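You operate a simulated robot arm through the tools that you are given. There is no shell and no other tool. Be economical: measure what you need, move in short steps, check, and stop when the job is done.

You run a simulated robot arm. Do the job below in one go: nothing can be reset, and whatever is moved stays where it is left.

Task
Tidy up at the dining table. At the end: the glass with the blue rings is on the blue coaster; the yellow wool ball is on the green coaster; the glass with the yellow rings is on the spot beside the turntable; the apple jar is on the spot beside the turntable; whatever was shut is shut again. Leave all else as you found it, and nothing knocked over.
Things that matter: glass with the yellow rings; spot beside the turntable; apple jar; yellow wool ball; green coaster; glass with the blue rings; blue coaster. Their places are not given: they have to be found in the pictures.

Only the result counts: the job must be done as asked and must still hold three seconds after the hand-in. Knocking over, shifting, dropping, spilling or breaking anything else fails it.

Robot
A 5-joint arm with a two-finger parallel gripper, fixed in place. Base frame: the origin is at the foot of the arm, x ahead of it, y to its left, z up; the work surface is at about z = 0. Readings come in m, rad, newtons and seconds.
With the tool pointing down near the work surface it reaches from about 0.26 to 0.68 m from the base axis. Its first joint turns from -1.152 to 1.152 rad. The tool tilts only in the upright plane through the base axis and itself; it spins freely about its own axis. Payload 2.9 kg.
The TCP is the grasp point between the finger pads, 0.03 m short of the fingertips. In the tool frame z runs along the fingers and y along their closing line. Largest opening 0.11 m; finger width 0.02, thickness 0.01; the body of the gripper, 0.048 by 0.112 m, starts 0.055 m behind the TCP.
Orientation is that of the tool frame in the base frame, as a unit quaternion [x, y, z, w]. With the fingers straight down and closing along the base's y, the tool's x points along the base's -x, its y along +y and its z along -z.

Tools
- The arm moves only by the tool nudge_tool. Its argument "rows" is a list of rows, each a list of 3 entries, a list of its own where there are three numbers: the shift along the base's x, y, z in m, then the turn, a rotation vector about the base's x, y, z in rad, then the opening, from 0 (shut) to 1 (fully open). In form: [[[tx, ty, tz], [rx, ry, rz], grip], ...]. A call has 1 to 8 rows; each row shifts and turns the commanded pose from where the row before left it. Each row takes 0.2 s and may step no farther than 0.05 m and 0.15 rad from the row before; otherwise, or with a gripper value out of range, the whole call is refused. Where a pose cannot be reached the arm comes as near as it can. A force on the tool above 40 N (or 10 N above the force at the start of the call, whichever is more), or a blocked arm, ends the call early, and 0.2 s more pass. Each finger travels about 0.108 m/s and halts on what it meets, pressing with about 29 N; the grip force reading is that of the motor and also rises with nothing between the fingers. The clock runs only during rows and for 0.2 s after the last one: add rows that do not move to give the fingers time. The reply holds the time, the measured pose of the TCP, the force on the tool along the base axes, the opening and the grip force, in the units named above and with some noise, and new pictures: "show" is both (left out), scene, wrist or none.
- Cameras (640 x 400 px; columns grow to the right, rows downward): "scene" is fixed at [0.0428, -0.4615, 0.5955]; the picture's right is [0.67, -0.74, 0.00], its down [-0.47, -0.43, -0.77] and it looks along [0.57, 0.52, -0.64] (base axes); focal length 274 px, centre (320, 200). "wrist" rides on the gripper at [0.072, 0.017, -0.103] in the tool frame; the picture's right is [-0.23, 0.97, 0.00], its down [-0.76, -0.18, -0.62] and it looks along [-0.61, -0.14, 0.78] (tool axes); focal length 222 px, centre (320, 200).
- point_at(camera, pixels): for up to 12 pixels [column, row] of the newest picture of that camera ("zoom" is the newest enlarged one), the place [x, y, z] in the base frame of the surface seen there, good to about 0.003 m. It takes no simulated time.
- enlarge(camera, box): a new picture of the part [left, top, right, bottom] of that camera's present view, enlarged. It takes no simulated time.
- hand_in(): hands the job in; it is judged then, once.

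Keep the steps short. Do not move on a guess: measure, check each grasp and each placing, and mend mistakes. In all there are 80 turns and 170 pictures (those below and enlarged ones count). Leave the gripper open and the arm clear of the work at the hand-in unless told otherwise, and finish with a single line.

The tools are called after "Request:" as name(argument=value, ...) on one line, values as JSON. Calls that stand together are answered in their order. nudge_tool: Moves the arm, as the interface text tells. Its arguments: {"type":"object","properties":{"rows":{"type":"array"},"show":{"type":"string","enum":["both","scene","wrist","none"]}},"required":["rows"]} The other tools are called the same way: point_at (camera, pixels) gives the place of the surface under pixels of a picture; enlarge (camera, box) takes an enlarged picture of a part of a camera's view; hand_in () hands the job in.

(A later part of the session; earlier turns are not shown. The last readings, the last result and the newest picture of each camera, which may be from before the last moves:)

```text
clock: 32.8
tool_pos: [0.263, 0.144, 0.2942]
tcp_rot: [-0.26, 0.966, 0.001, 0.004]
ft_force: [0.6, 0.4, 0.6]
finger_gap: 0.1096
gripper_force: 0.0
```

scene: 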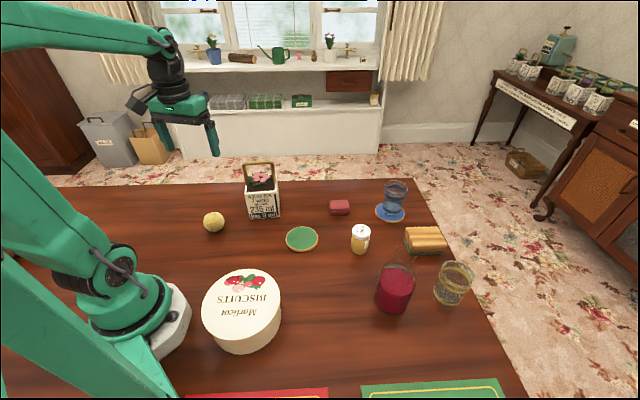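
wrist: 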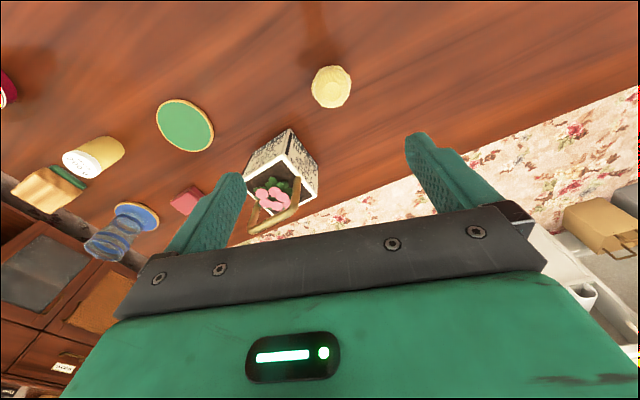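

Measuring the ball, with points over its outline from both views.

Request:
point_at(camera="wrist", pixels=[[331, 87], [318, 87], [345, 87], [331, 72], [331, 102], [288, 132], [246, 175], [318, 190], [185, 125], [158, 118], [212, 133]])

Request:
point_at(camera="scene", pixels=[[213, 222], [206, 222], [220, 222], [213, 215], [213, 229], [302, 238], [289, 238], [315, 238], [302, 230], [302, 247]])

```text
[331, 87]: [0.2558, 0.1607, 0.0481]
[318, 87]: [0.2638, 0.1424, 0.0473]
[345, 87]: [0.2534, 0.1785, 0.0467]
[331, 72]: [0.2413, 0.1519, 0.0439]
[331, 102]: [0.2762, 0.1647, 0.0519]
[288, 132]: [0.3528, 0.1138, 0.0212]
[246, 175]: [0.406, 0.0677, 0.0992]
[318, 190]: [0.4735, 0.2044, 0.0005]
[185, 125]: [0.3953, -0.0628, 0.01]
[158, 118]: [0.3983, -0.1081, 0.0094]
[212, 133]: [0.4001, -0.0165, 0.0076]
```

```text
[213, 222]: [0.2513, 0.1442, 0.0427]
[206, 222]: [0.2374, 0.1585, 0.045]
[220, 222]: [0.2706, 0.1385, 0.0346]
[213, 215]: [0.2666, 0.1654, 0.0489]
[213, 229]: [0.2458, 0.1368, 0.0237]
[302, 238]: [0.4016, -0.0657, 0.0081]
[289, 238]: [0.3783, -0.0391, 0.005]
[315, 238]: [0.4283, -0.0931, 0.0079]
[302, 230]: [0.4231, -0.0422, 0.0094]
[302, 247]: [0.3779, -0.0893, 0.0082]
```

The ball centre is about (0.260, 0.163), with radius 0.027. The green coaster centre is (0.401, -0.065). Descending over the ball, with TCP z 0.035.

Request:
nudge_tool(rows=[[[-0.003, 0.019, -0.04], [0, 0, 0.02], 0.9], [[0, 0, -0.045], [0, 0, 0.02], 0.9], [[0, 0, -0.045], [0, 0, 0], 0.9], [[0, 0, -0.04], [0, 0, 0], 0.9], [[0, 0, -0.04], [0, 0, 0], 0.9], [[0, 0, -0.03], [0, 0, 0], 0.9], [[0, 0, 0], [0, 0, 0], 0.9]], show="both")

```text
clock: 34.4
tool_pos: [0.2612, 0.1614, 0.0565]
tcp_rot: [-0.28, 0.96, 0.001, 0.003]
ft_force: [0.0, -0.4, 0.2]
finger_gap: 0.0992
gripper_force: 0.0
```

scene: 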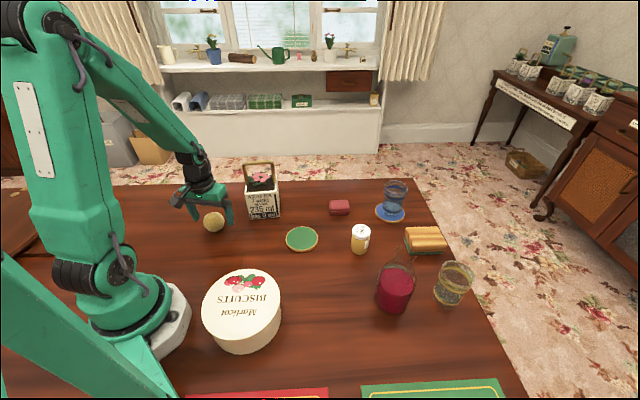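
wrist: 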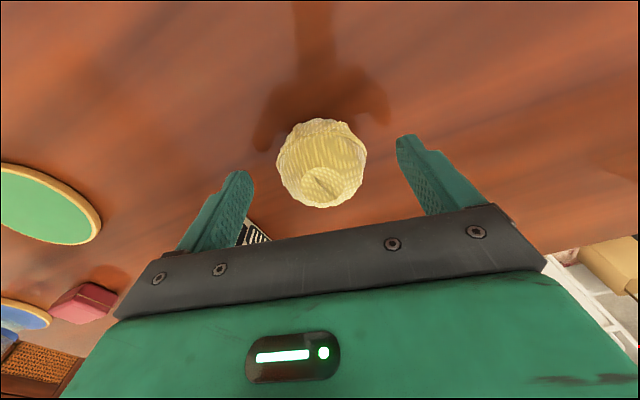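

Ball centred. Down to z 0.035, then close.

Request:
nudge_tool(rows=[[[-0.001, 0.001, -0.012], [0, 0, 0], 0.9], [[0, 0, -0.009], [0, 0, 0], 0.9], [[0, 0, 0], [0, 0, 0], 0.7], [[0, 0, 0], [0, 0, 0], 0.5], [[0, 0, 0], [0, 0, 0], 0.4], [[0, 0, 0], [0, 0, 0], 0.4], [[0, 0, 0], [0, 0, 0], 0.4]], show="both")

```text
clock: 36.0
tool_pos: [0.2588, 0.1621, 0.0356]
tcp_rot: [-0.278, 0.961, 0.001, 0.003]
ft_force: [0.0, -0.3, 0.3]
finger_gap: 0.0569
gripper_force: 28.8
```

scene: 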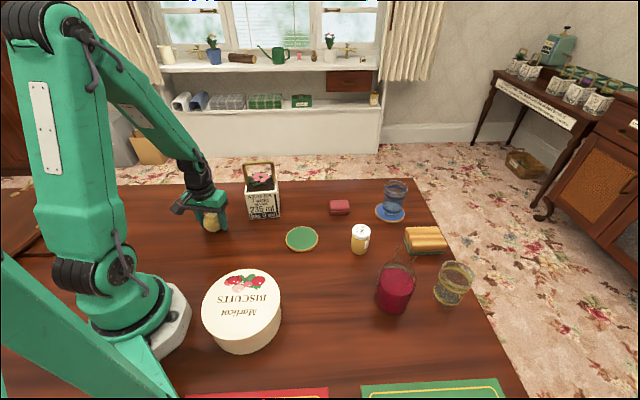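
wrist: 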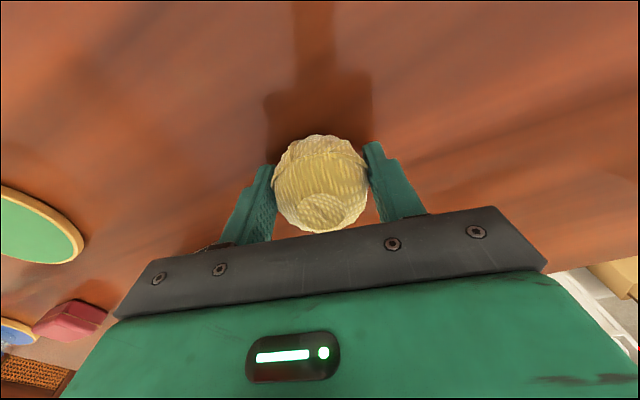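

Gripped (gap 0.057). Lifting, then moving around the flower pot to the green coaster.

Request:
nudge_tool(rows=[[[0, 0, 0.042], [0, 0, 0], 0.4], [[0, 0, 0.042], [0, 0, 0], 0.4], [[0, 0, 0.042], [0, 0, 0], 0.4], [[0, 0, 0.042], [0, 0, 0], 0.4], [[0, -0.045, 0], [0, 0, -0.1], 0.4], [[0, -0.045, 0], [0, 0, -0.1], 0.4], [[0, -0.045, 0], [0, 0, -0.1], 0.4], [[0.02, -0.04, 0], [0, 0, -0.1], 0.4]], show="scene")

Request:
nudge_tool(rows=[[[0.04, -0.03, 0], [0, 0, -0.1], 0.4], [[0.04, -0.01, 0], [0, 0, -0.1], 0.4], [[0.0425, -0.012, 0], [0, 0, -0.1], 0.4], [[0, 0, -0.04], [0, 0, 0], 0.4], [[0, 0, -0.04], [0, 0, 0], 0.4], [[0, 0, -0.04], [0, 0, 0], 0.4], [[0, 0, 0], [0, 0, 0], 0.4]], show="both")

```text
clock: 37.8
tool_pos: [0.2795, -0.0105, 0.2014]
tcp_rot: [-0.083, 0.997, -0.001, 0.008]
ft_force: [0.3, -0.9, -0.1]
finger_gap: 0.0568
gripper_force: 29.1
```

scene: 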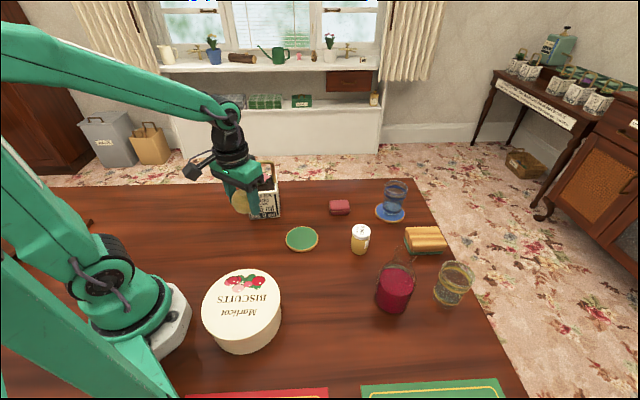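

```text
clock: 39.4
tool_pos: [0.3995, -0.0651, 0.0821]
tcp_rot: [0.068, 0.998, 0.0, 0.004]
ft_force: [0.5, -1.2, -0.5]
finger_gap: 0.0569
gripper_force: 29.2
```

scene: 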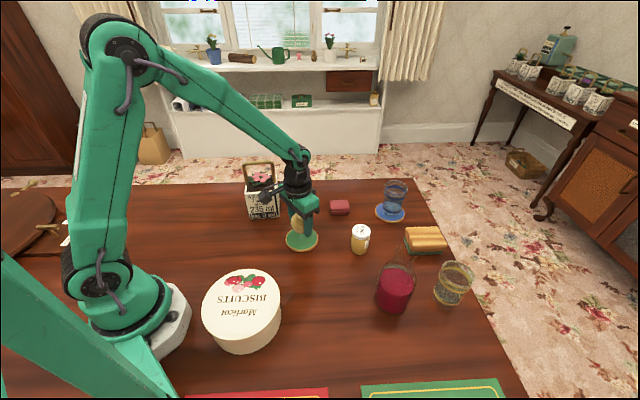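
wrist: 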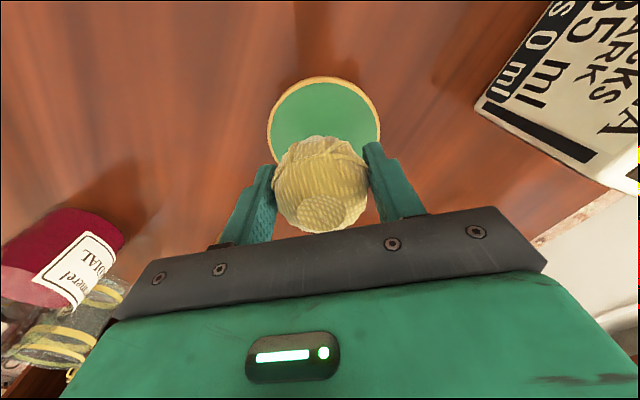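

Centred over the coaster. Lowering to about 0.046, then by millimetres.

Request:
nudge_tool(rows=[[[0.001, 0, -0.02], [0, 0, 0], 0.4], [[0, 0, -0.014], [0, 0, 0], 0.4], [[0, 0, -0.002], [0, 0, 0], 0.4], [[0, 0, 0], [0, 0, 0], 0.4]], show="none")

Request:
nudge_tool(rows=[[[0, 0, -0.001], [0, 0, 0], 0.4], [[0, 0, 0], [0, 0, 0], 0.4]], show="none")

Request:
nudge_tool(rows=[[[0, 0, -0.001], [0, 0, 0], 0.4], [[0, 0, 0], [0, 0, 0], 0.4]], show="none")

```text
clock: 40.4
tool_pos: [0.3986, -0.065, 0.046]
tcp_rot: [0.068, 0.998, 0.0, 0.004]
ft_force: [-0.1, -0.3, 0.3]
finger_gap: 0.0569
gripper_force: 28.8
```

```text
clock: 41.0
tool_pos: [0.3993, -0.0649, 0.0459]
tcp_rot: [0.067, 0.998, 0.0, 0.004]
ft_force: [-0.3, 0.5, -1.3]
finger_gap: 0.0566
gripper_force: 28.8
```

```text
clock: 41.6
tool_pos: [0.3998, -0.064, 0.0432]
tcp_rot: [0.068, 0.998, 0.0, 0.003]
ft_force: [-3.7, -0.9, 9.4]
finger_gap: 0.0569
gripper_force: 28.4
```

Contact (9 N). Easing up slightly and opening slowly.

Request:
nudge_tool(rows=[[[0, 0, 0.0005], [0, 0, 0], 0.5], [[0, 0, 0], [0, 0, 0], 0.54], [[0, 0, 0], [0, 0, 0], 0.58], [[0, 0, 0], [0, 0, 0], 0.65], [[0, 0, 0], [0, 0, 0], 0.75], [[0, 0, 0], [0, 0, 0], 0.85], [[0, 0, 0], [0, 0, 0], 0.85]], show="both")

```text
clock: 43.2
tool_pos: [0.4004, -0.0634, 0.0435]
tcp_rot: [0.068, 0.998, -0.001, 0.004]
ft_force: [0.0, 0.9, 0.0]
finger_gap: 0.0934
gripper_force: 0.1
```

scene: 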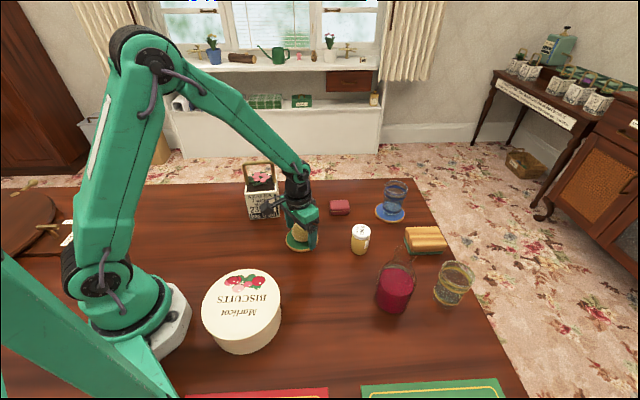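
wrist: 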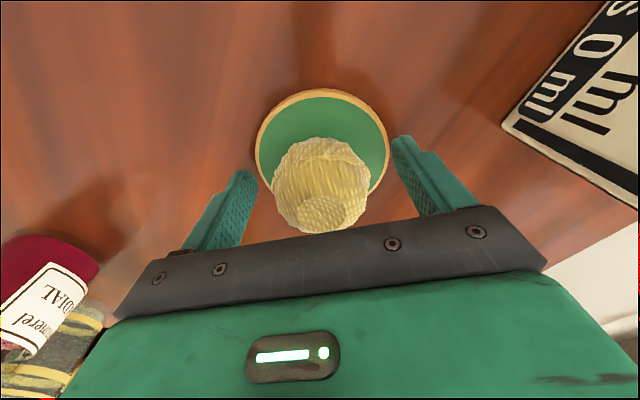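

The ball stays. Rising straight up and checking it.

Request:
nudge_tool(rows=[[[0, 0, 0.03], [0, 0, 0], 0.9], [[0, 0, 0.045], [0, 0, 0], 1], [[0, 0, 0.045], [0, 0, 0], 1], [[0, 0, 0.045], [0, 0, 0], 1], [[0, 0, 0.045], [0, 0, 0], 1], [[-0.02, 0, 0.04], [0, 0, 0], 1]], show="both")

```text
clock: 44.6
tool_pos: [0.3787, -0.0648, 0.2943]
tcp_rot: [0.067, 0.998, 0.0, 0.003]
ft_force: [-0.9, 0.3, 0.8]
finger_gap: 0.1101
gripper_force: 0.2
```

scene: 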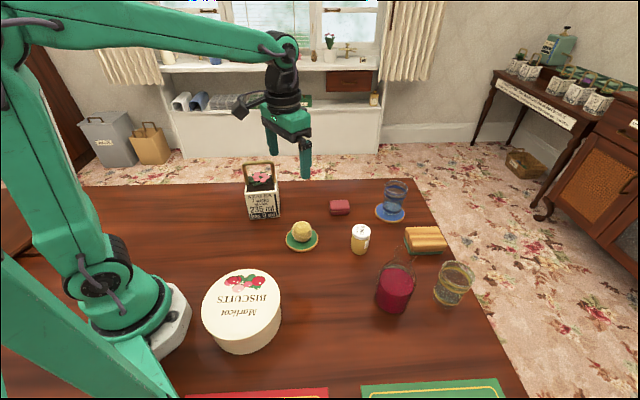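
wrist: 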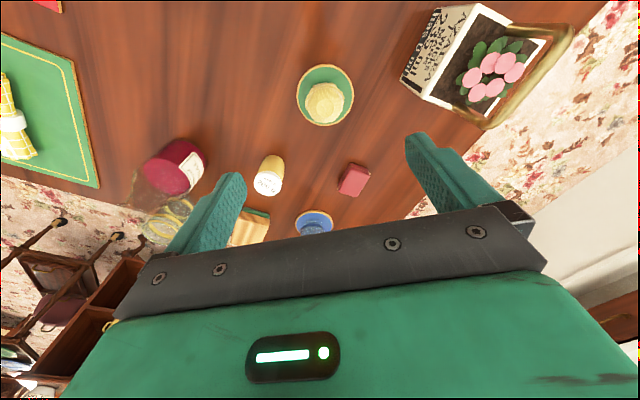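

The ball rests on the green coaster. Now for the spot: I'll go left, high up, and enlarge the near turntable area.

Request:
nudge_tool(rows=[[[-0.03, 0.035, 0.02], [0, 0, 0.14], 1], [[-0.03, 0.035, 0.02], [0, 0, 0.14], 1], [[-0.03, 0.035, 0.02], [0, 0, 0.14], 1], [[-0.03, 0.035, 0.02], [0, 0, 0.14], 1], [[-0.03, 0.035, 0.02], [0, 0, 0.14], 1], [[-0.03, 0.035, 0.02], [0, 0, 0.14], 1], [[-0.03, 0.035, 0.02], [0, 0, 0.14], 1], [[-0.02, 0.035, 0.01], [0, 0, 0.14], 1]], show="wrist")

Request:
enlarge(camera="wrist", box=[320, 0, 640, 200])

```text
refused: row 1 steps farther than a row can; nothing moved
```

```text
2.00 times, centred on (480, 100) of wrist
```

zoom: 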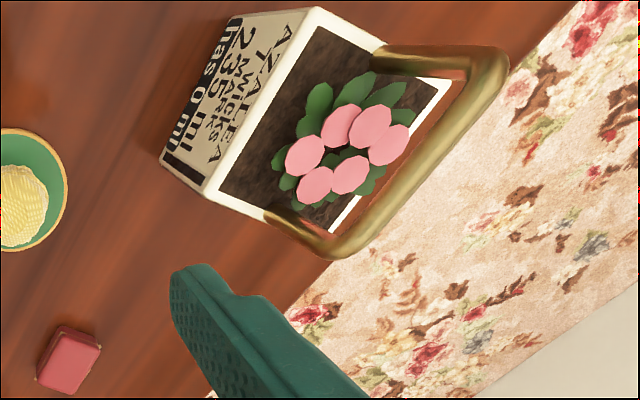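

Step was slightly too long. Repeating with shorter steps.

Request:
nudge_tool(rows=[[[-0.03, 0.033, 0.018], [0, 0, 0.13], 1], [[-0.03, 0.033, 0.018], [0, 0, 0.13], 1], [[-0.03, 0.033, 0.018], [0, 0, 0.13], 1], [[-0.03, 0.033, 0.018], [0, 0, 0.13], 1], [[-0.03, 0.033, 0.018], [0, 0, 0.13], 1], [[-0.03, 0.033, 0.018], [0, 0, 0.13], 1], [[-0.03, 0.033, 0.018], [0, 0, 0.13], 1], [[-0.02, 0.035, 0.01], [0, 0, 0.14], 1]], show="wrist")

Request:
enlarge(camera="wrist", box=[160, 0, 480, 200])

Request:
enlarge(camera="wrist", box=[400, 0, 640, 240])

```text
clock: 46.4
tool_pos: [0.1488, 0.2036, 0.4321]
tcp_rot: [-0.443, 0.897, 0.001, 0.002]
ft_force: [-0.4, -0.2, 0.5]
finger_gap: 0.1103
gripper_force: 0.1
```

wrist: 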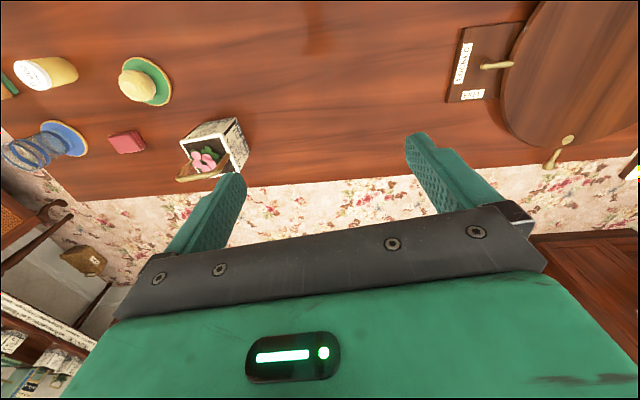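

```text
2.00 times, centred on (320, 100) of wrist
```

zoom: 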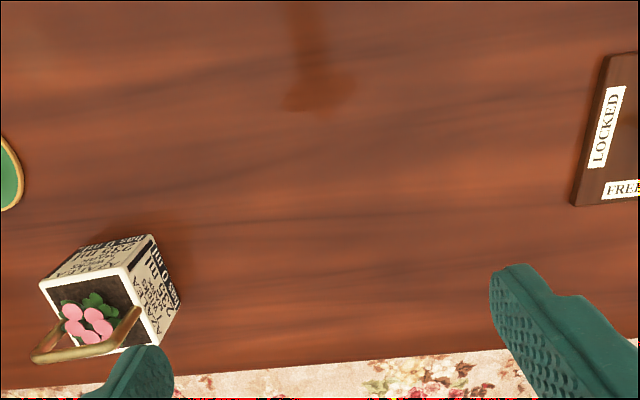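

```text
1.67 times, centred on (520, 120) of wrist
```

zoom: 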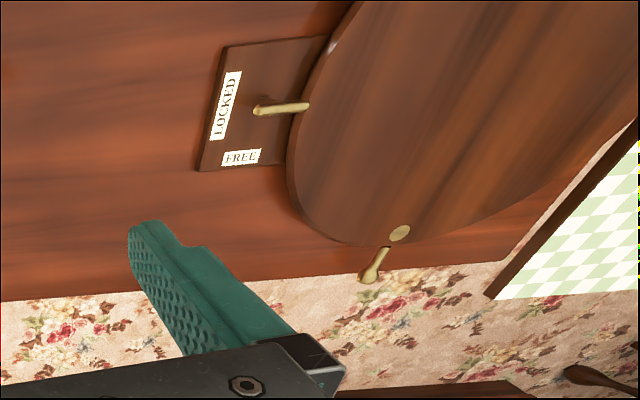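

The reachable table here shows no mark. I'll move closer to the turntable and look straight at it and what lies beyond.

Request:
nudge_tool(rows=[[[-0.005, 0.035, 0.015], [0, 0, 0.14], 1], [[-0.005, 0.035, 0.015], [0, 0, 0.14], 1], [[0, 0.03, 0.015], [0, 0, 0.14], 1], [[0, 0.03, 0.015], [0, 0, 0.14], 1], [[0, 0.02, 0.015], [0, 0, 0.14], 1], [[0, 0.0, 0.015], [0, 0, 0.14], 1], [[0, 0.0, 0], [0, 0, 0.14], 1], [[0, 0.0, 0], [0, 0, 0.1], 1]], show="wrist")

Request:
enlarge(camera="wrist", box=[320, 0, 640, 240])

Request:
enlarge(camera="wrist", box=[160, 0, 420, 230])

```text
clock: 48.2
tool_pos: [0.1678, 0.3378, 0.5213]
tcp_rot: [0.841, -0.541, -0.002, -0.019]
ft_force: [-0.3, 0.1, 0.3]
finger_gap: 0.1098
gripper_force: 0.1
out of reach, approached as far as the arm can: row 3, 4, 5
```

wrist: 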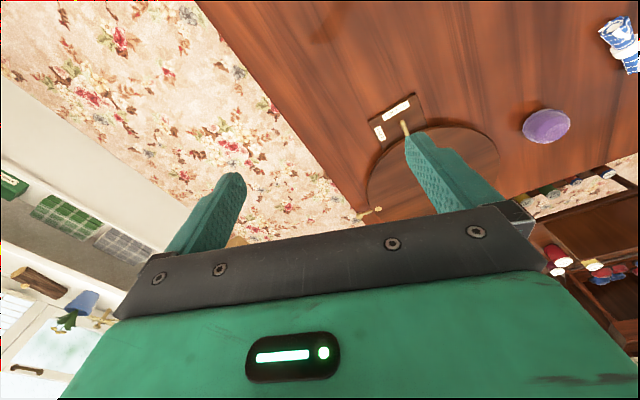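

```text
1.67 times, centred on (480, 120) of wrist
```

zoom: 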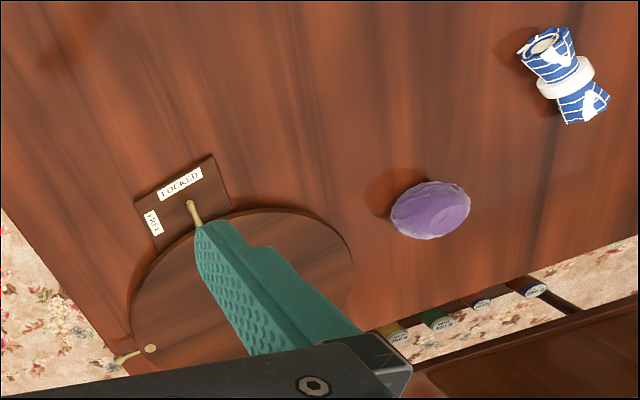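

```text
1.74 times, centred on (290, 115) of wrist
```

zoom: 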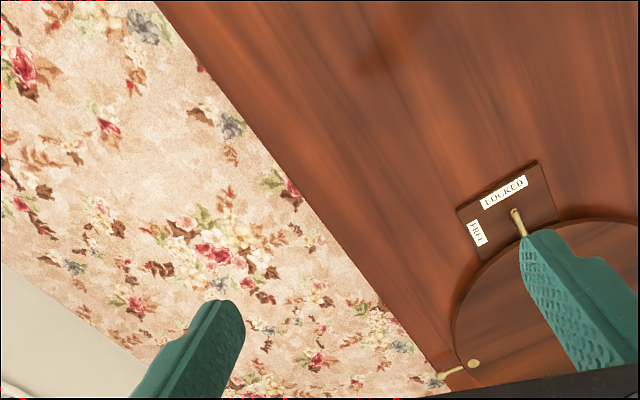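

Still no marking. I'll take a lower, closer look at the free table between the latch and the ball's old place.

Request:
nudge_tool(rows=[[[-0.005, -0.01, -0.04], [0, 0, -0.145], 1], [[-0.005, -0.01, -0.04], [0, 0, -0.145], 1], [[-0.005, -0.01, -0.04], [0, 0, -0.145], 1], [[-0.005, -0.01, -0.04], [0, 0, -0.145], 1], [[-0.005, -0.01, -0.04], [0, 0, -0.145], 1], [[-0.005, -0.01, -0.04], [0, 0, -0.145], 1], [[0, 0, -0.03], [0, 0, 0], 1]], show="both")

Request:
enlarge(camera="wrist", box=[100, 0, 640, 220])

Request:
point_at(camera="wrist", pixels=[[320, 20], [320, 100], [320, 180], [100, 100], [560, 100], [500, 30]])

```text
clock: 49.8
tool_pos: [0.1404, 0.2757, 0.2511]
tcp_rot: [-0.532, 0.847, 0.002, 0.003]
ft_force: [0.2, -0.6, 0.4]
finger_gap: 0.11
gripper_force: 0.1
```

scene: 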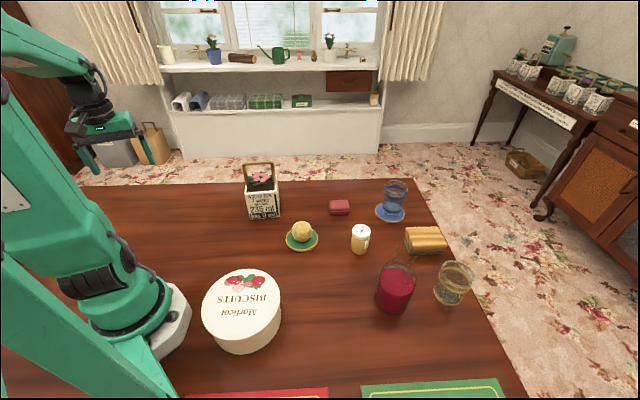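
wrist: 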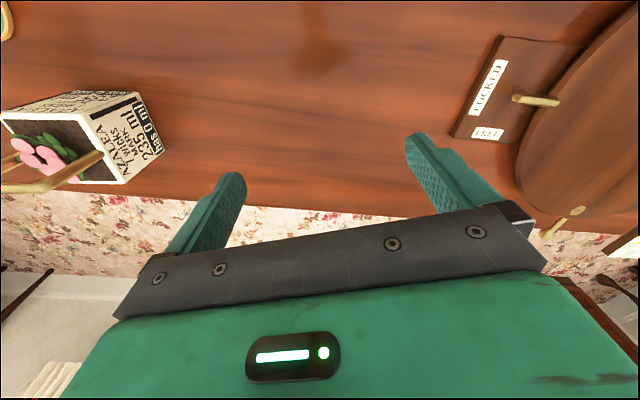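

```text
1.19 times, centred on (370, 110) of wrist
```

zoom: 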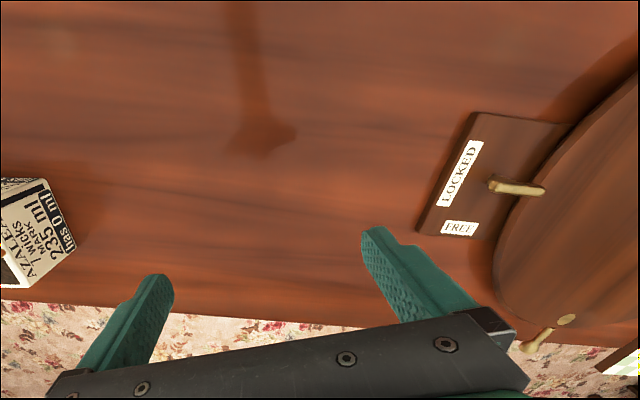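

```text
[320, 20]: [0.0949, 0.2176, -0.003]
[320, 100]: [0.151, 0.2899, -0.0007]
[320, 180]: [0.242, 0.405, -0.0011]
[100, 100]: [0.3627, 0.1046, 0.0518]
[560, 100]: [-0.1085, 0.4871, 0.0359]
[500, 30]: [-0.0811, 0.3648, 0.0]
```

No mark here. To be thorough, I'll enlarge the background furniture in case another turntable or spot is labelled there, and look at the mats at the bottom.

Request:
enlarge(camera="scene", box=[480, 0, 640, 200])

Request:
enlarge(camera="scene", box=[150, 20, 400, 170])

Request:
enlarge(camera="scene", box=[60, 170, 260, 300])

```text
2.00 times, centred on (560, 100) of scene
```

zoom: 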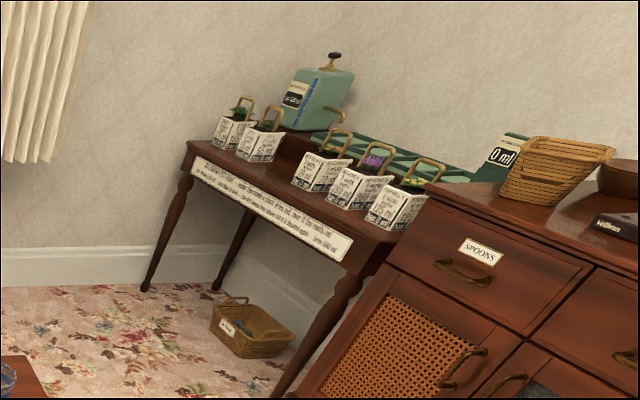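

```text
2.56 times, centred on (275, 95) of scene
```

zoom: 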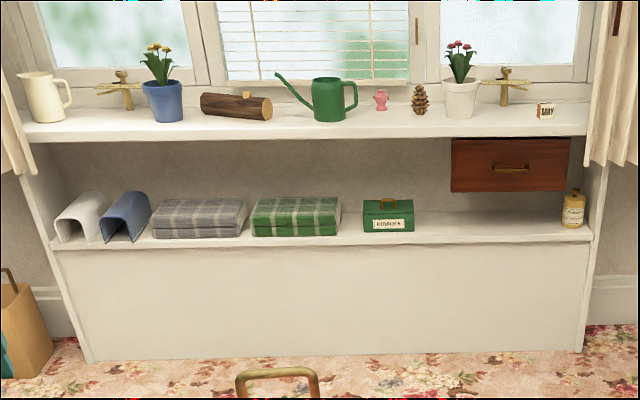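

```text
3.08 times, centred on (160, 235) of scene
```

zoom: 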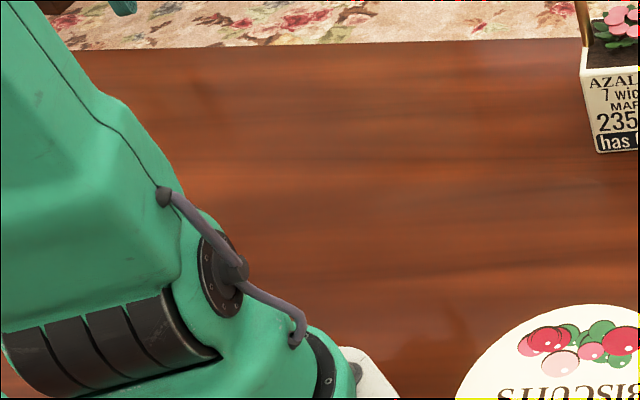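

This confirms a room with many stations and no separate marking. The only spot beside the turntable within reach is the bare table between the latch plate and the ball's old place, around (0.175, 0.31). Next I'll fetch the yellow-ring glass, travelling high to its side.

Request:
nudge_tool(rows=[[[0.038, -0.024, 0.02], [0, 0, -0.114], 1], [[0.04, -0.024, 0.015], [0, 0, -0.114], 1], [[0.04, -0.025, 0.015], [0, 0, -0.114], 1], [[0.025, -0.038, 0.01], [0, 0, -0.114], 1], [[0.025, -0.038, 0.01], [0, 0, -0.114], 1], [[0.025, -0.038, 0.01], [0, 0, -0.114], 1], [[0.025, -0.038, 0], [0, 0, -0.114], 1], [[0.004, -0.04, 0], [0, 0, -0.114], 1]], show="none")

Request:
nudge_tool(rows=[[[0.004, -0.04, 0], [0, 0, -0.114], 1], [[0.004, -0.04, 0], [0, 0, -0.114], 1], [[0.004, -0.04, 0], [0, 0, -0.114], 1], [[0.004, -0.04, 0], [0, 0, -0.114], 1], [[0.01, -0.045, 0], [0, 0, -0.114], 1], [[0.01, -0.045, 0], [0, 0, -0.114], 1], [[0.01, -0.045, 0], [0, 0, -0.114], 1], [[0.01, -0.045, 0], [0, 0, -0.114], 1]], show="both")

Request:
enlarge(camera="scene", box=[360, 215, 490, 325])

```text
clock: 51.6
tool_pos: [0.362, 0.0101, 0.332]
tcp_rot: [-0.105, 0.994, 0.0, 0.007]
ft_force: [-0.3, -0.8, -0.6]
finger_gap: 0.1101
gripper_force: 0.1
```

```text
clock: 53.4
tool_pos: [0.4205, -0.3276, 0.3327]
tcp_rot: [0.344, 0.939, -0.001, 0.002]
ft_force: [-0.1, 0.0, -0.3]
finger_gap: 0.1098
gripper_force: 0.1
```

scene: 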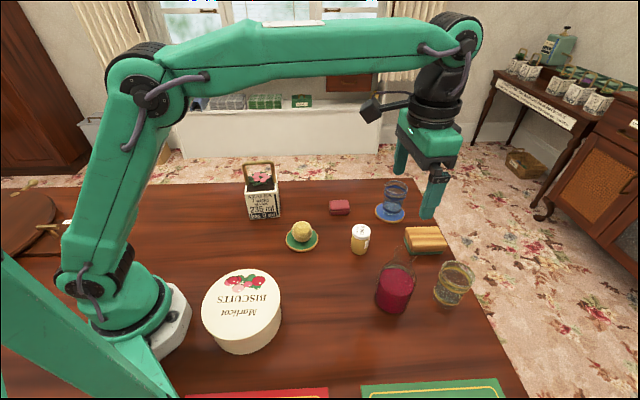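
wrist: 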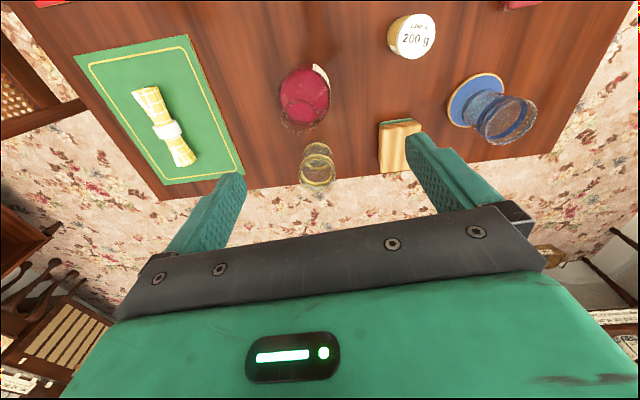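

```text
3.64 times, centred on (425, 270) of scene
```

zoom: 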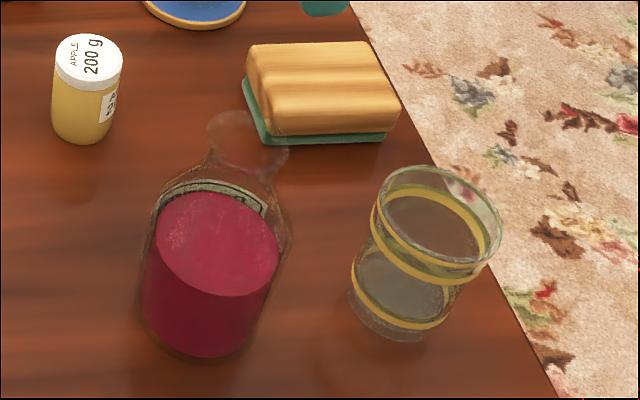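

Measuring the yellow rings, the sandwich edges and the carafe in the zoom.

Request:
point_at(camera="zoom", pixels=[[415, 269], [450, 280], [385, 245], [440, 192], [405, 193], [470, 212], [395, 325], [365, 303], [430, 325], [250, 110], [325, 140], [385, 138]])

Request:
point_at(camera="wrist", pixels=[[317, 148], [305, 155], [332, 158], [318, 183], [384, 125], [383, 165], [415, 123], [305, 95], [305, 70], [329, 95], [281, 95], [305, 120]])

```text
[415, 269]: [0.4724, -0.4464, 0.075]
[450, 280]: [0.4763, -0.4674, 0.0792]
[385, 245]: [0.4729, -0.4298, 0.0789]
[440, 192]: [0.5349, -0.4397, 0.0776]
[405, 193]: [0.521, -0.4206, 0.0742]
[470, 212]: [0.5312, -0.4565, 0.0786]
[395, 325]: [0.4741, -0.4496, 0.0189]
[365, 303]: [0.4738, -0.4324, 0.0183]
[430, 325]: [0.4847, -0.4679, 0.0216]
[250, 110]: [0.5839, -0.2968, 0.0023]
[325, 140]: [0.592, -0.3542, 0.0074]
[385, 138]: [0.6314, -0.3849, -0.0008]
```

```text
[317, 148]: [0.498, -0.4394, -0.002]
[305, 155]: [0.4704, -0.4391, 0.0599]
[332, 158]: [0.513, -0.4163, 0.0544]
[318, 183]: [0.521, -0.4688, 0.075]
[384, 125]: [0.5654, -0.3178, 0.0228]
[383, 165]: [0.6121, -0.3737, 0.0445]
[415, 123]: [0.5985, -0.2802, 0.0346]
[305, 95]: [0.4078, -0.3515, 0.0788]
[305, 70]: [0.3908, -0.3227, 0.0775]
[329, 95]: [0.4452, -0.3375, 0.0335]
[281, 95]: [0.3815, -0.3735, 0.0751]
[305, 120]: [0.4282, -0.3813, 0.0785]
```

The yellow glass centre is (0.5015, -0.4435) with radius about 0.032. The carafe neck reaches z ≈ 0.18 close by on the inside, so I'll spin the tool 60° to keep the wrist camera away from it. Aligning above.

Request:
nudge_tool(rows=[[[0.0116, -0.0166, 0], [0, 0, 0.146], 1], [[0.0116, -0.0166, 0], [0, 0, 0.146], 1], [[0.0116, -0.0166, 0], [0, 0, 0.146], 1], [[0.0116, -0.0166, -0.02], [0, 0, 0.146], 1], [[0.0116, -0.0166, -0.03], [0, 0, 0.146], 1], [[0.0116, -0.0166, -0.03], [0, 0, 0.146], 0.85], [[0.0114, -0.0163, -0.03], [0, 0, 0.146], 0.85], [[0, 0, 0], [0, 0, 0], 0.85]], show="both")

```text
clock: 55.2
tool_pos: [0.4929, -0.4376, 0.2189]
tcp_rot: [-0.162, 0.986, -0.017, 0.015]
ft_force: [-0.8, 0.5, 0.3]
finger_gap: 0.0935
gripper_force: 0.1
out of reach, approached as far as the arm can: row 7
```

scene: 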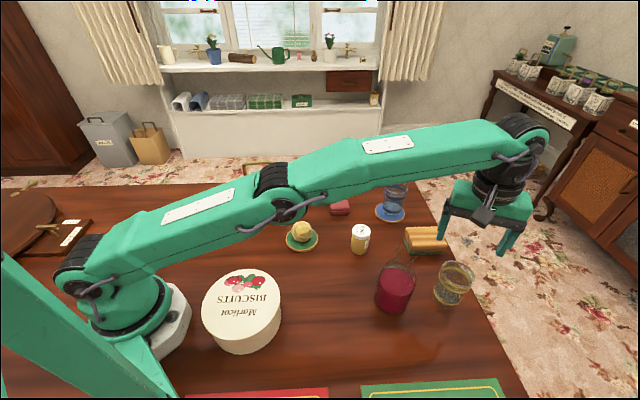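
wrist: 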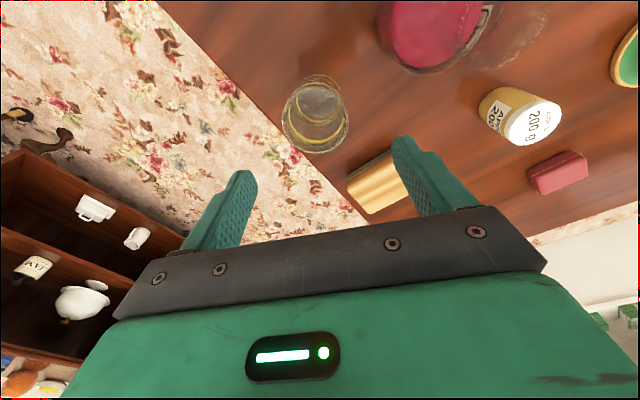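

Slightly out of reach at this height. I'll come down to z 0.14 and correct to the glass centre there.

Request:
nudge_tool(rows=[[[0, 0, -0.04], [0, 0, 0], 0.95], [[0, 0, -0.04], [0, 0, 0], 0.95], [[0.0086, -0.006, 0], [0, 0, 0], 0.95], [[0, 0, 0], [0, 0, 0], 0.95]], show="both")

```text
clock: 56.2
tool_pos: [0.5007, -0.4443, 0.1383]
tcp_rot: [-0.161, 0.987, -0.016, 0.014]
ft_force: [0.2, -0.5, -0.5]
finger_gap: 0.1045
gripper_force: 0.0
```

scene: 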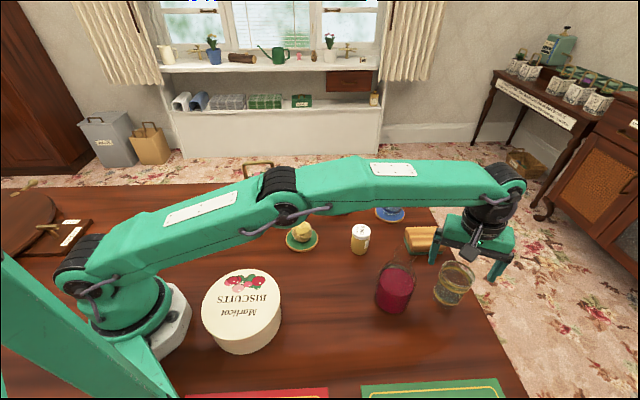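
wrist: 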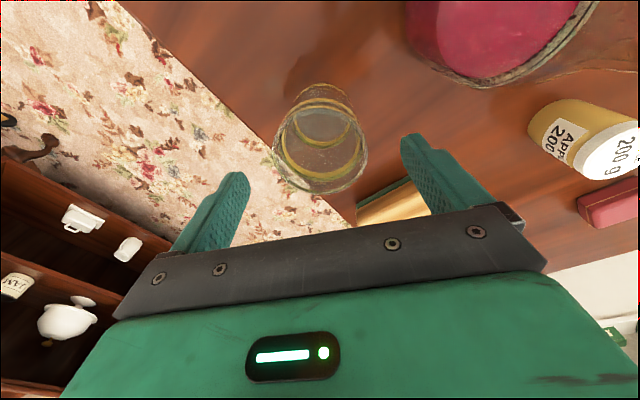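

Over the glass. Removing the small leftover tilt and descending to z 0.062.

Request:
nudge_tool(rows=[[[0, 0, -0.02], [0.0278, 0.0315, 0], 0.95], [[0, 0, 0], [0, 0, 0], 0.95], [[0, 0, -0.03], [0, 0, 0], 0.95], [[0, 0, -0.026], [0, 0, 0], 0.95], [[0, 0, 0], [0, 0, 0], 0.95]], show="both")

```text
clock: 57.4
tool_pos: [0.4978, -0.4419, 0.0648]
tcp_rot: [-0.16, 0.987, -0.001, 0.0]
ft_force: [0.1, -0.2, 1.6]
finger_gap: 0.1045
gripper_force: 0.2
```

scene: 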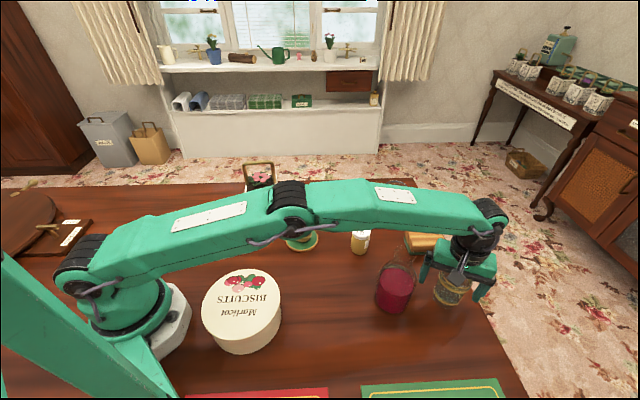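
wrist: 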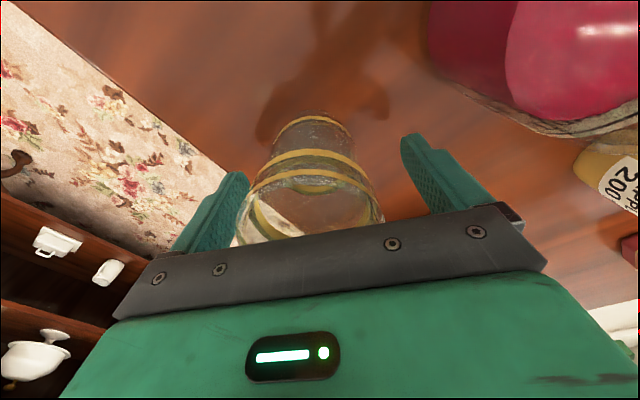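

The glass sits a few mm left of centre. Shifting (0.003, -0.003) and closing.

Request:
nudge_tool(rows=[[[0.003, -0.003, 0], [0, 0, 0], 0.95], [[0, 0, 0], [0, 0, 0], 0.75], [[0, 0, 0], [0, 0, 0], 0.65], [[0, 0, 0], [0, 0, 0], 0.55], [[0, 0, 0], [0, 0, 0], 0.45], [[0, 0, 0], [0, 0, 0], 0.45], [[0, 0, 0], [0, 0, 0], 0.45]], show="wrist")

```text
clock: 59.0
tool_pos: [0.5021, -0.4452, 0.064]
tcp_rot: [-0.16, 0.987, -0.001, 0.001]
ft_force: [0.9, -0.3, -0.2]
finger_gap: 0.0623
gripper_force: 29.2
```

wrist: 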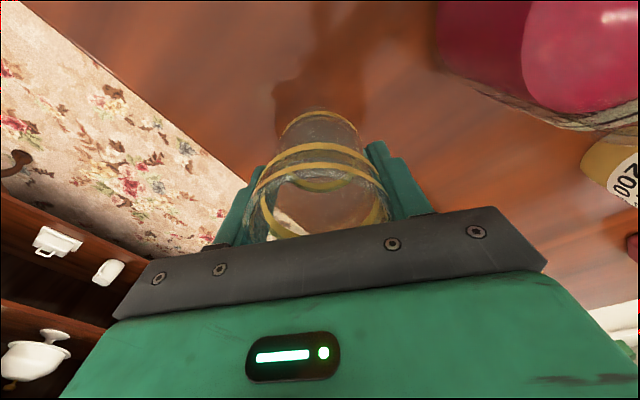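

Gripped (gap 0.062). Lifting and carrying between the carafe and the sandwich, then back over the free table.

Request:
nudge_tool(rows=[[[0, 0, 0.04], [0, 0, 0], 0.45], [[0, 0, 0.04], [0, 0, 0], 0.45], [[0.002, 0.04, 0.02], [0, 0, 0], 0.45], [[0.002, 0.042, 0.02], [0, 0, 0], 0.45], [[0, 0.042, 0.02], [0, 0, 0], 0.45], [[-0.02, 0.04, 0.02], [0, 0, 0], 0.45], [[-0.03, 0.035, 0.015], [0, 0, 0], 0.45], [[-0.03, 0.035, 0.015], [0, 0, 0], 0.45]], show="scene")

Request:
nudge_tool(rows=[[[-0.018, 0.0373, 0], [0, 0, 0.1], 0.45], [[-0.018, 0.0373, 0], [0, 0, 0.1], 0.45], [[-0.018, 0.0373, 0], [0, 0, 0.1], 0.45], [[-0.018, 0.0373, 0], [0, 0, 0.1], 0.45], [[-0.018, 0.0373, 0], [0, 0, 0.1], 0.45], [[-0.018, 0.0373, 0], [0, 0, 0.1], 0.45], [[-0.018, 0.0373, 0], [0, 0, 0.1], 0.45]], show="scene")

```text
clock: 60.8
tool_pos: [0.4283, -0.2097, 0.2538]
tcp_rot: [-0.161, 0.987, 0.002, -0.003]
ft_force: [0.5, -0.7, -2.5]
finger_gap: 0.0617
gripper_force: 29.4
```

scene: 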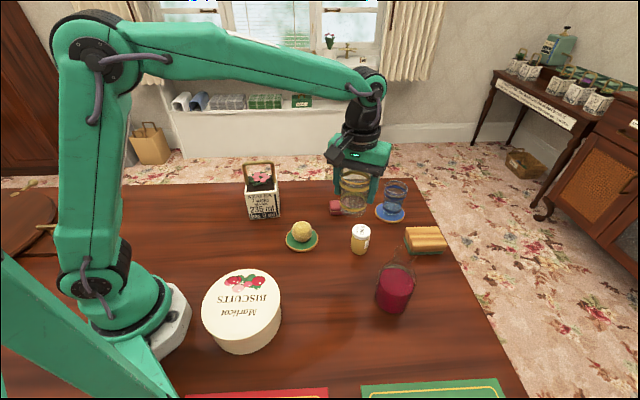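

```text
clock: 62.4
tool_pos: [0.3017, 0.0486, 0.254]
tcp_rot: [-0.49, 0.872, 0.0, 0.0]
ft_force: [0.0, -0.4, -2.2]
finger_gap: 0.0618
gripper_force: 29.0
```

scene: 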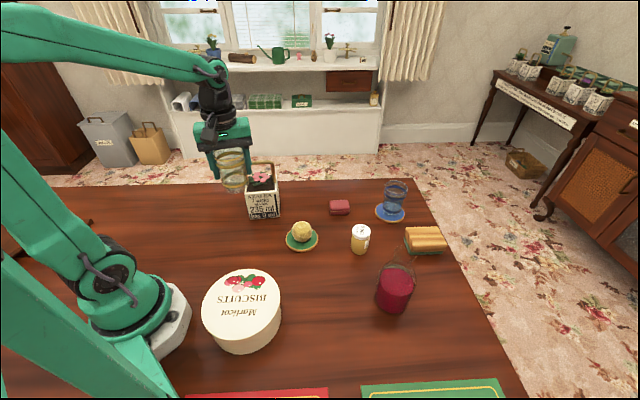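

Everything else is undisturbed. On to the spot area: I'll set the glass at about (0.215, 0.345).

Request:
nudge_tool(rows=[[[-0.0124, 0.0423, 0], [0, 0, 0], 0.45], [[-0.0124, 0.0423, 0], [0, 0, 0], 0.45], [[-0.0124, 0.0423, 0], [0, 0, 0], 0.45], [[-0.0124, 0.0423, 0], [0, 0, 0], 0.45], [[-0.0124, 0.0423, 0], [0, 0, 0], 0.45], [[-0.0124, 0.0423, 0], [0, 0, 0], 0.45], [[-0.0124, 0.0426, 0], [0, 0, 0], 0.45], [[0, 0, -0.03], [0, 0, 0], 0.45]], show="wrist")

Request:
nudge_tool(rows=[[[0, 0, -0.045], [0, 0, 0], 0.45], [[0, 0, -0.045], [0, 0, 0], 0.45], [[0, 0, -0.04], [0, 0, 0], 0.45], [[0, 0, -0.022], [0, 0, 0], 0.45], [[0, 0, 0], [0, 0, 0], 0.45]], show="both")

```text
clock: 64.2
tool_pos: [0.2145, 0.3428, 0.2236]
tcp_rot: [-0.489, 0.872, -0.003, -0.007]
ft_force: [-0.2, 0.1, -2.5]
finger_gap: 0.0621
gripper_force: 29.0
```

wrist: 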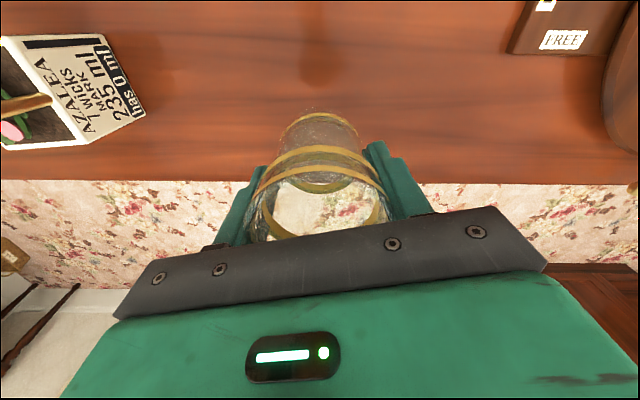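

```text
clock: 65.4
tool_pos: [0.2144, 0.3414, 0.0701]
tcp_rot: [-0.489, 0.872, -0.004, -0.007]
ft_force: [0.9, -0.4, -2.7]
finger_gap: 0.0619
gripper_force: 29.3
```

scene: 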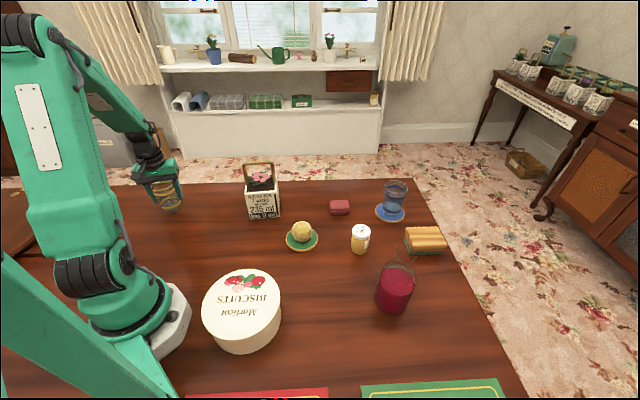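
wrist: 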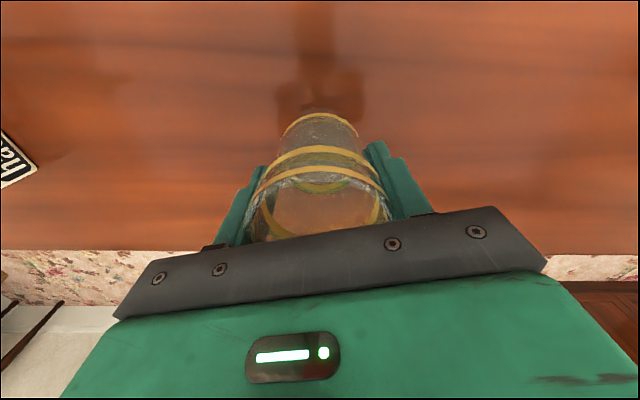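

Upright and clear. Touching down in small steps.

Request:
nudge_tool(rows=[[[0, 0, -0.003], [0, 0, 0], 0.45], [[0, 0, -0.001], [0, 0, 0], 0.45], [[0, 0, 0], [0, 0, 0], 0.45]], show="none")

Request:
nudge_tool(rows=[[[0, 0, -0.001], [0, 0, 0], 0.45], [[0, 0, 0], [0, 0, 0], 0.45]], show="none")

Request:
nudge_tool(rows=[[[0, 0, -0.001], [0, 0, 0], 0.45], [[0, 0, 0], [0, 0, 0], 0.45]], show="none")

```text
clock: 66.2
tool_pos: [0.2148, 0.3439, 0.0659]
tcp_rot: [-0.49, 0.872, -0.004, -0.008]
ft_force: [0.6, -0.2, -1.1]
finger_gap: 0.0619
gripper_force: 29.4
```

```text
clock: 66.8
tool_pos: [0.215, 0.3452, 0.0636]
tcp_rot: [-0.49, 0.872, -0.003, -0.007]
ft_force: [-0.3, 0.1, -1.7]
finger_gap: 0.0621
gripper_force: 28.7
```

```text
clock: 67.4
tool_pos: [0.2153, 0.3449, 0.0636]
tcp_rot: [-0.489, 0.872, -0.004, -0.007]
ft_force: [-0.8, -0.8, 2.8]
finger_gap: 0.0621
gripper_force: 28.8
```

Light contact (2.8 N). Opening slowly and lifting off.

Request:
nudge_tool(rows=[[[0, 0, 0], [0, 0, 0], 0.58], [[0, 0, 0], [0, 0, 0], 0.65], [[0, 0, 0], [0, 0, 0], 0.75], [[0, 0, 0], [0, 0, 0], 0.85], [[0, 0, 0], [0, 0, 0], 0.85], [[0, 0, 0.04], [0, 0, 0], 0.85], [[0, 0, 0.045], [0, 0, 0], 0.85], [[0, 0, 0.045], [0, 0, 0], 0.9]], show="both")

```text
clock: 69.2
tool_pos: [0.214, 0.3469, 0.1925]
tcp_rot: [-0.489, 0.872, -0.004, -0.008]
ft_force: [0.3, 0.1, 0.9]
finger_gap: 0.0991
gripper_force: 0.0
```

scene: 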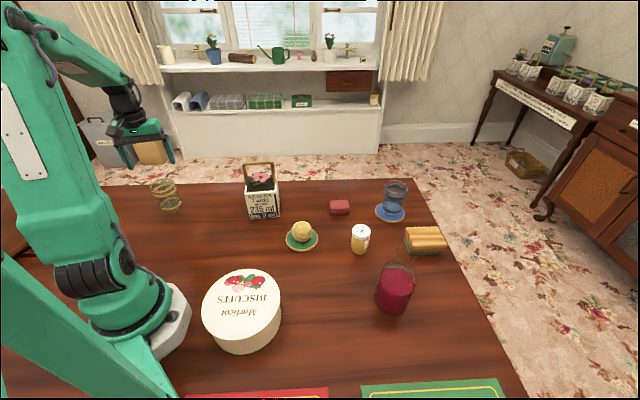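
wrist: 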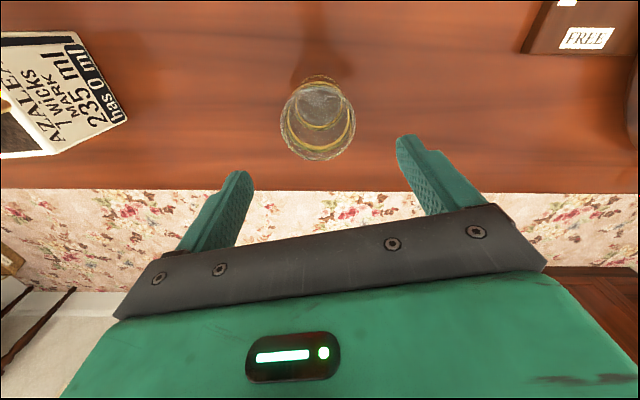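

The glass stands upright at the spot. Now measuring the apple jar.

Request:
enlarge(camera="scene", box=[335, 210, 395, 265])

Request:
point_at(camera="scene", pixels=[[361, 230], [353, 230], [369, 230], [361, 226], [361, 235], [355, 250], [361, 252], [366, 250], [252, 165], [268, 164], [170, 185], [165, 207]])

```text
7.27 times, centred on (365, 238) of scene
```

zoom: 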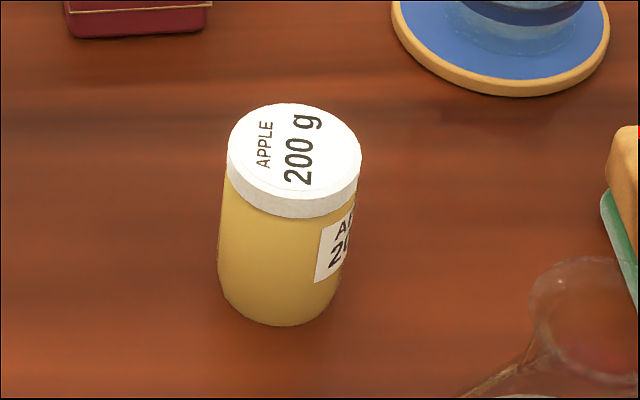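

```text
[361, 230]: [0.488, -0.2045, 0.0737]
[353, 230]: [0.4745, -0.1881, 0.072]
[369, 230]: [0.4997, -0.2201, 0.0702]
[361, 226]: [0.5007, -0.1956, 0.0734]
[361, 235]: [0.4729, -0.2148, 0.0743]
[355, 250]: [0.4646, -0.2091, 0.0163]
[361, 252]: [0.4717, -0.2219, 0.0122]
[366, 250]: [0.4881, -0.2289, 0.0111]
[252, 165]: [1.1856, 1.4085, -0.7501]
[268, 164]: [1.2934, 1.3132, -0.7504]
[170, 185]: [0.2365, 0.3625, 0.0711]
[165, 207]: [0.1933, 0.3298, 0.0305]
```

The jar centre is about (0.487, -0.205), top z 0.073. Travelling there at height.

Request:
nudge_tool(rows=[[[0.01, -0.03, 0.035], [0, 0, -0.1014], 1], [[0.01, -0.03, 0.035], [0, 0, -0.1014], 1], [[0.0165, -0.045, 0.01], [0, 0, -0.1014], 1], [[0.0165, -0.045, 0.01], [0, 0, -0.1014], 1], [[0.0165, -0.045, 0.01], [0, 0, -0.1014], 1], [[0.0165, -0.045, 0], [0, 0, -0.1014], 1], [[0.0234, -0.0388, 0], [0, 0, -0.1014], 1], [[0.0234, -0.0388, 0], [0, 0, -0.1014], 1]], show="none")

Request:
nudge_tool(rows=[[[0.0234, -0.0388, 0], [0, 0, -0.1014], 1], [[0.0234, -0.0388, 0], [0, 0, -0.1014], 1], [[0.0234, -0.0388, 0], [0, 0, -0.1014], 1], [[0.0234, -0.0388, 0], [0, 0, -0.1014], 1], [[0.0234, -0.0388, 0], [0, 0, -0.1014], 1], [[0.0234, -0.0388, 0], [0, 0, -0.1014], 1], [[0.022, -0.006, -0.03], [0, 0, 0], 0.9], [[0, 0, -0.04], [0, 0, 0], 0.9]], show="both")

```text
clock: 71.0
tool_pos: [0.3473, 0.0276, 0.2935]
tcp_rot: [-0.105, 0.994, 0.0, -0.008]
ft_force: [-0.5, 0.5, -0.2]
finger_gap: 0.1102
gripper_force: 0.0
```

```text
clock: 72.8
tool_pos: [0.5091, -0.2142, 0.226]
tcp_rot: [0.196, 0.981, 0.001, -0.008]
ft_force: [-0.7, -0.2, -0.3]
finger_gap: 0.0991
gripper_force: 0.0
```

scene: 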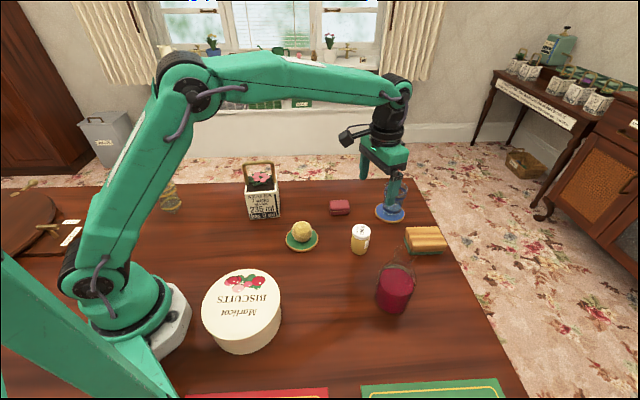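
wrist: 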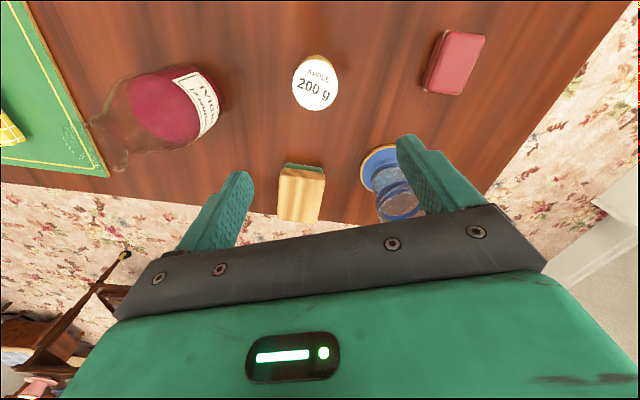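

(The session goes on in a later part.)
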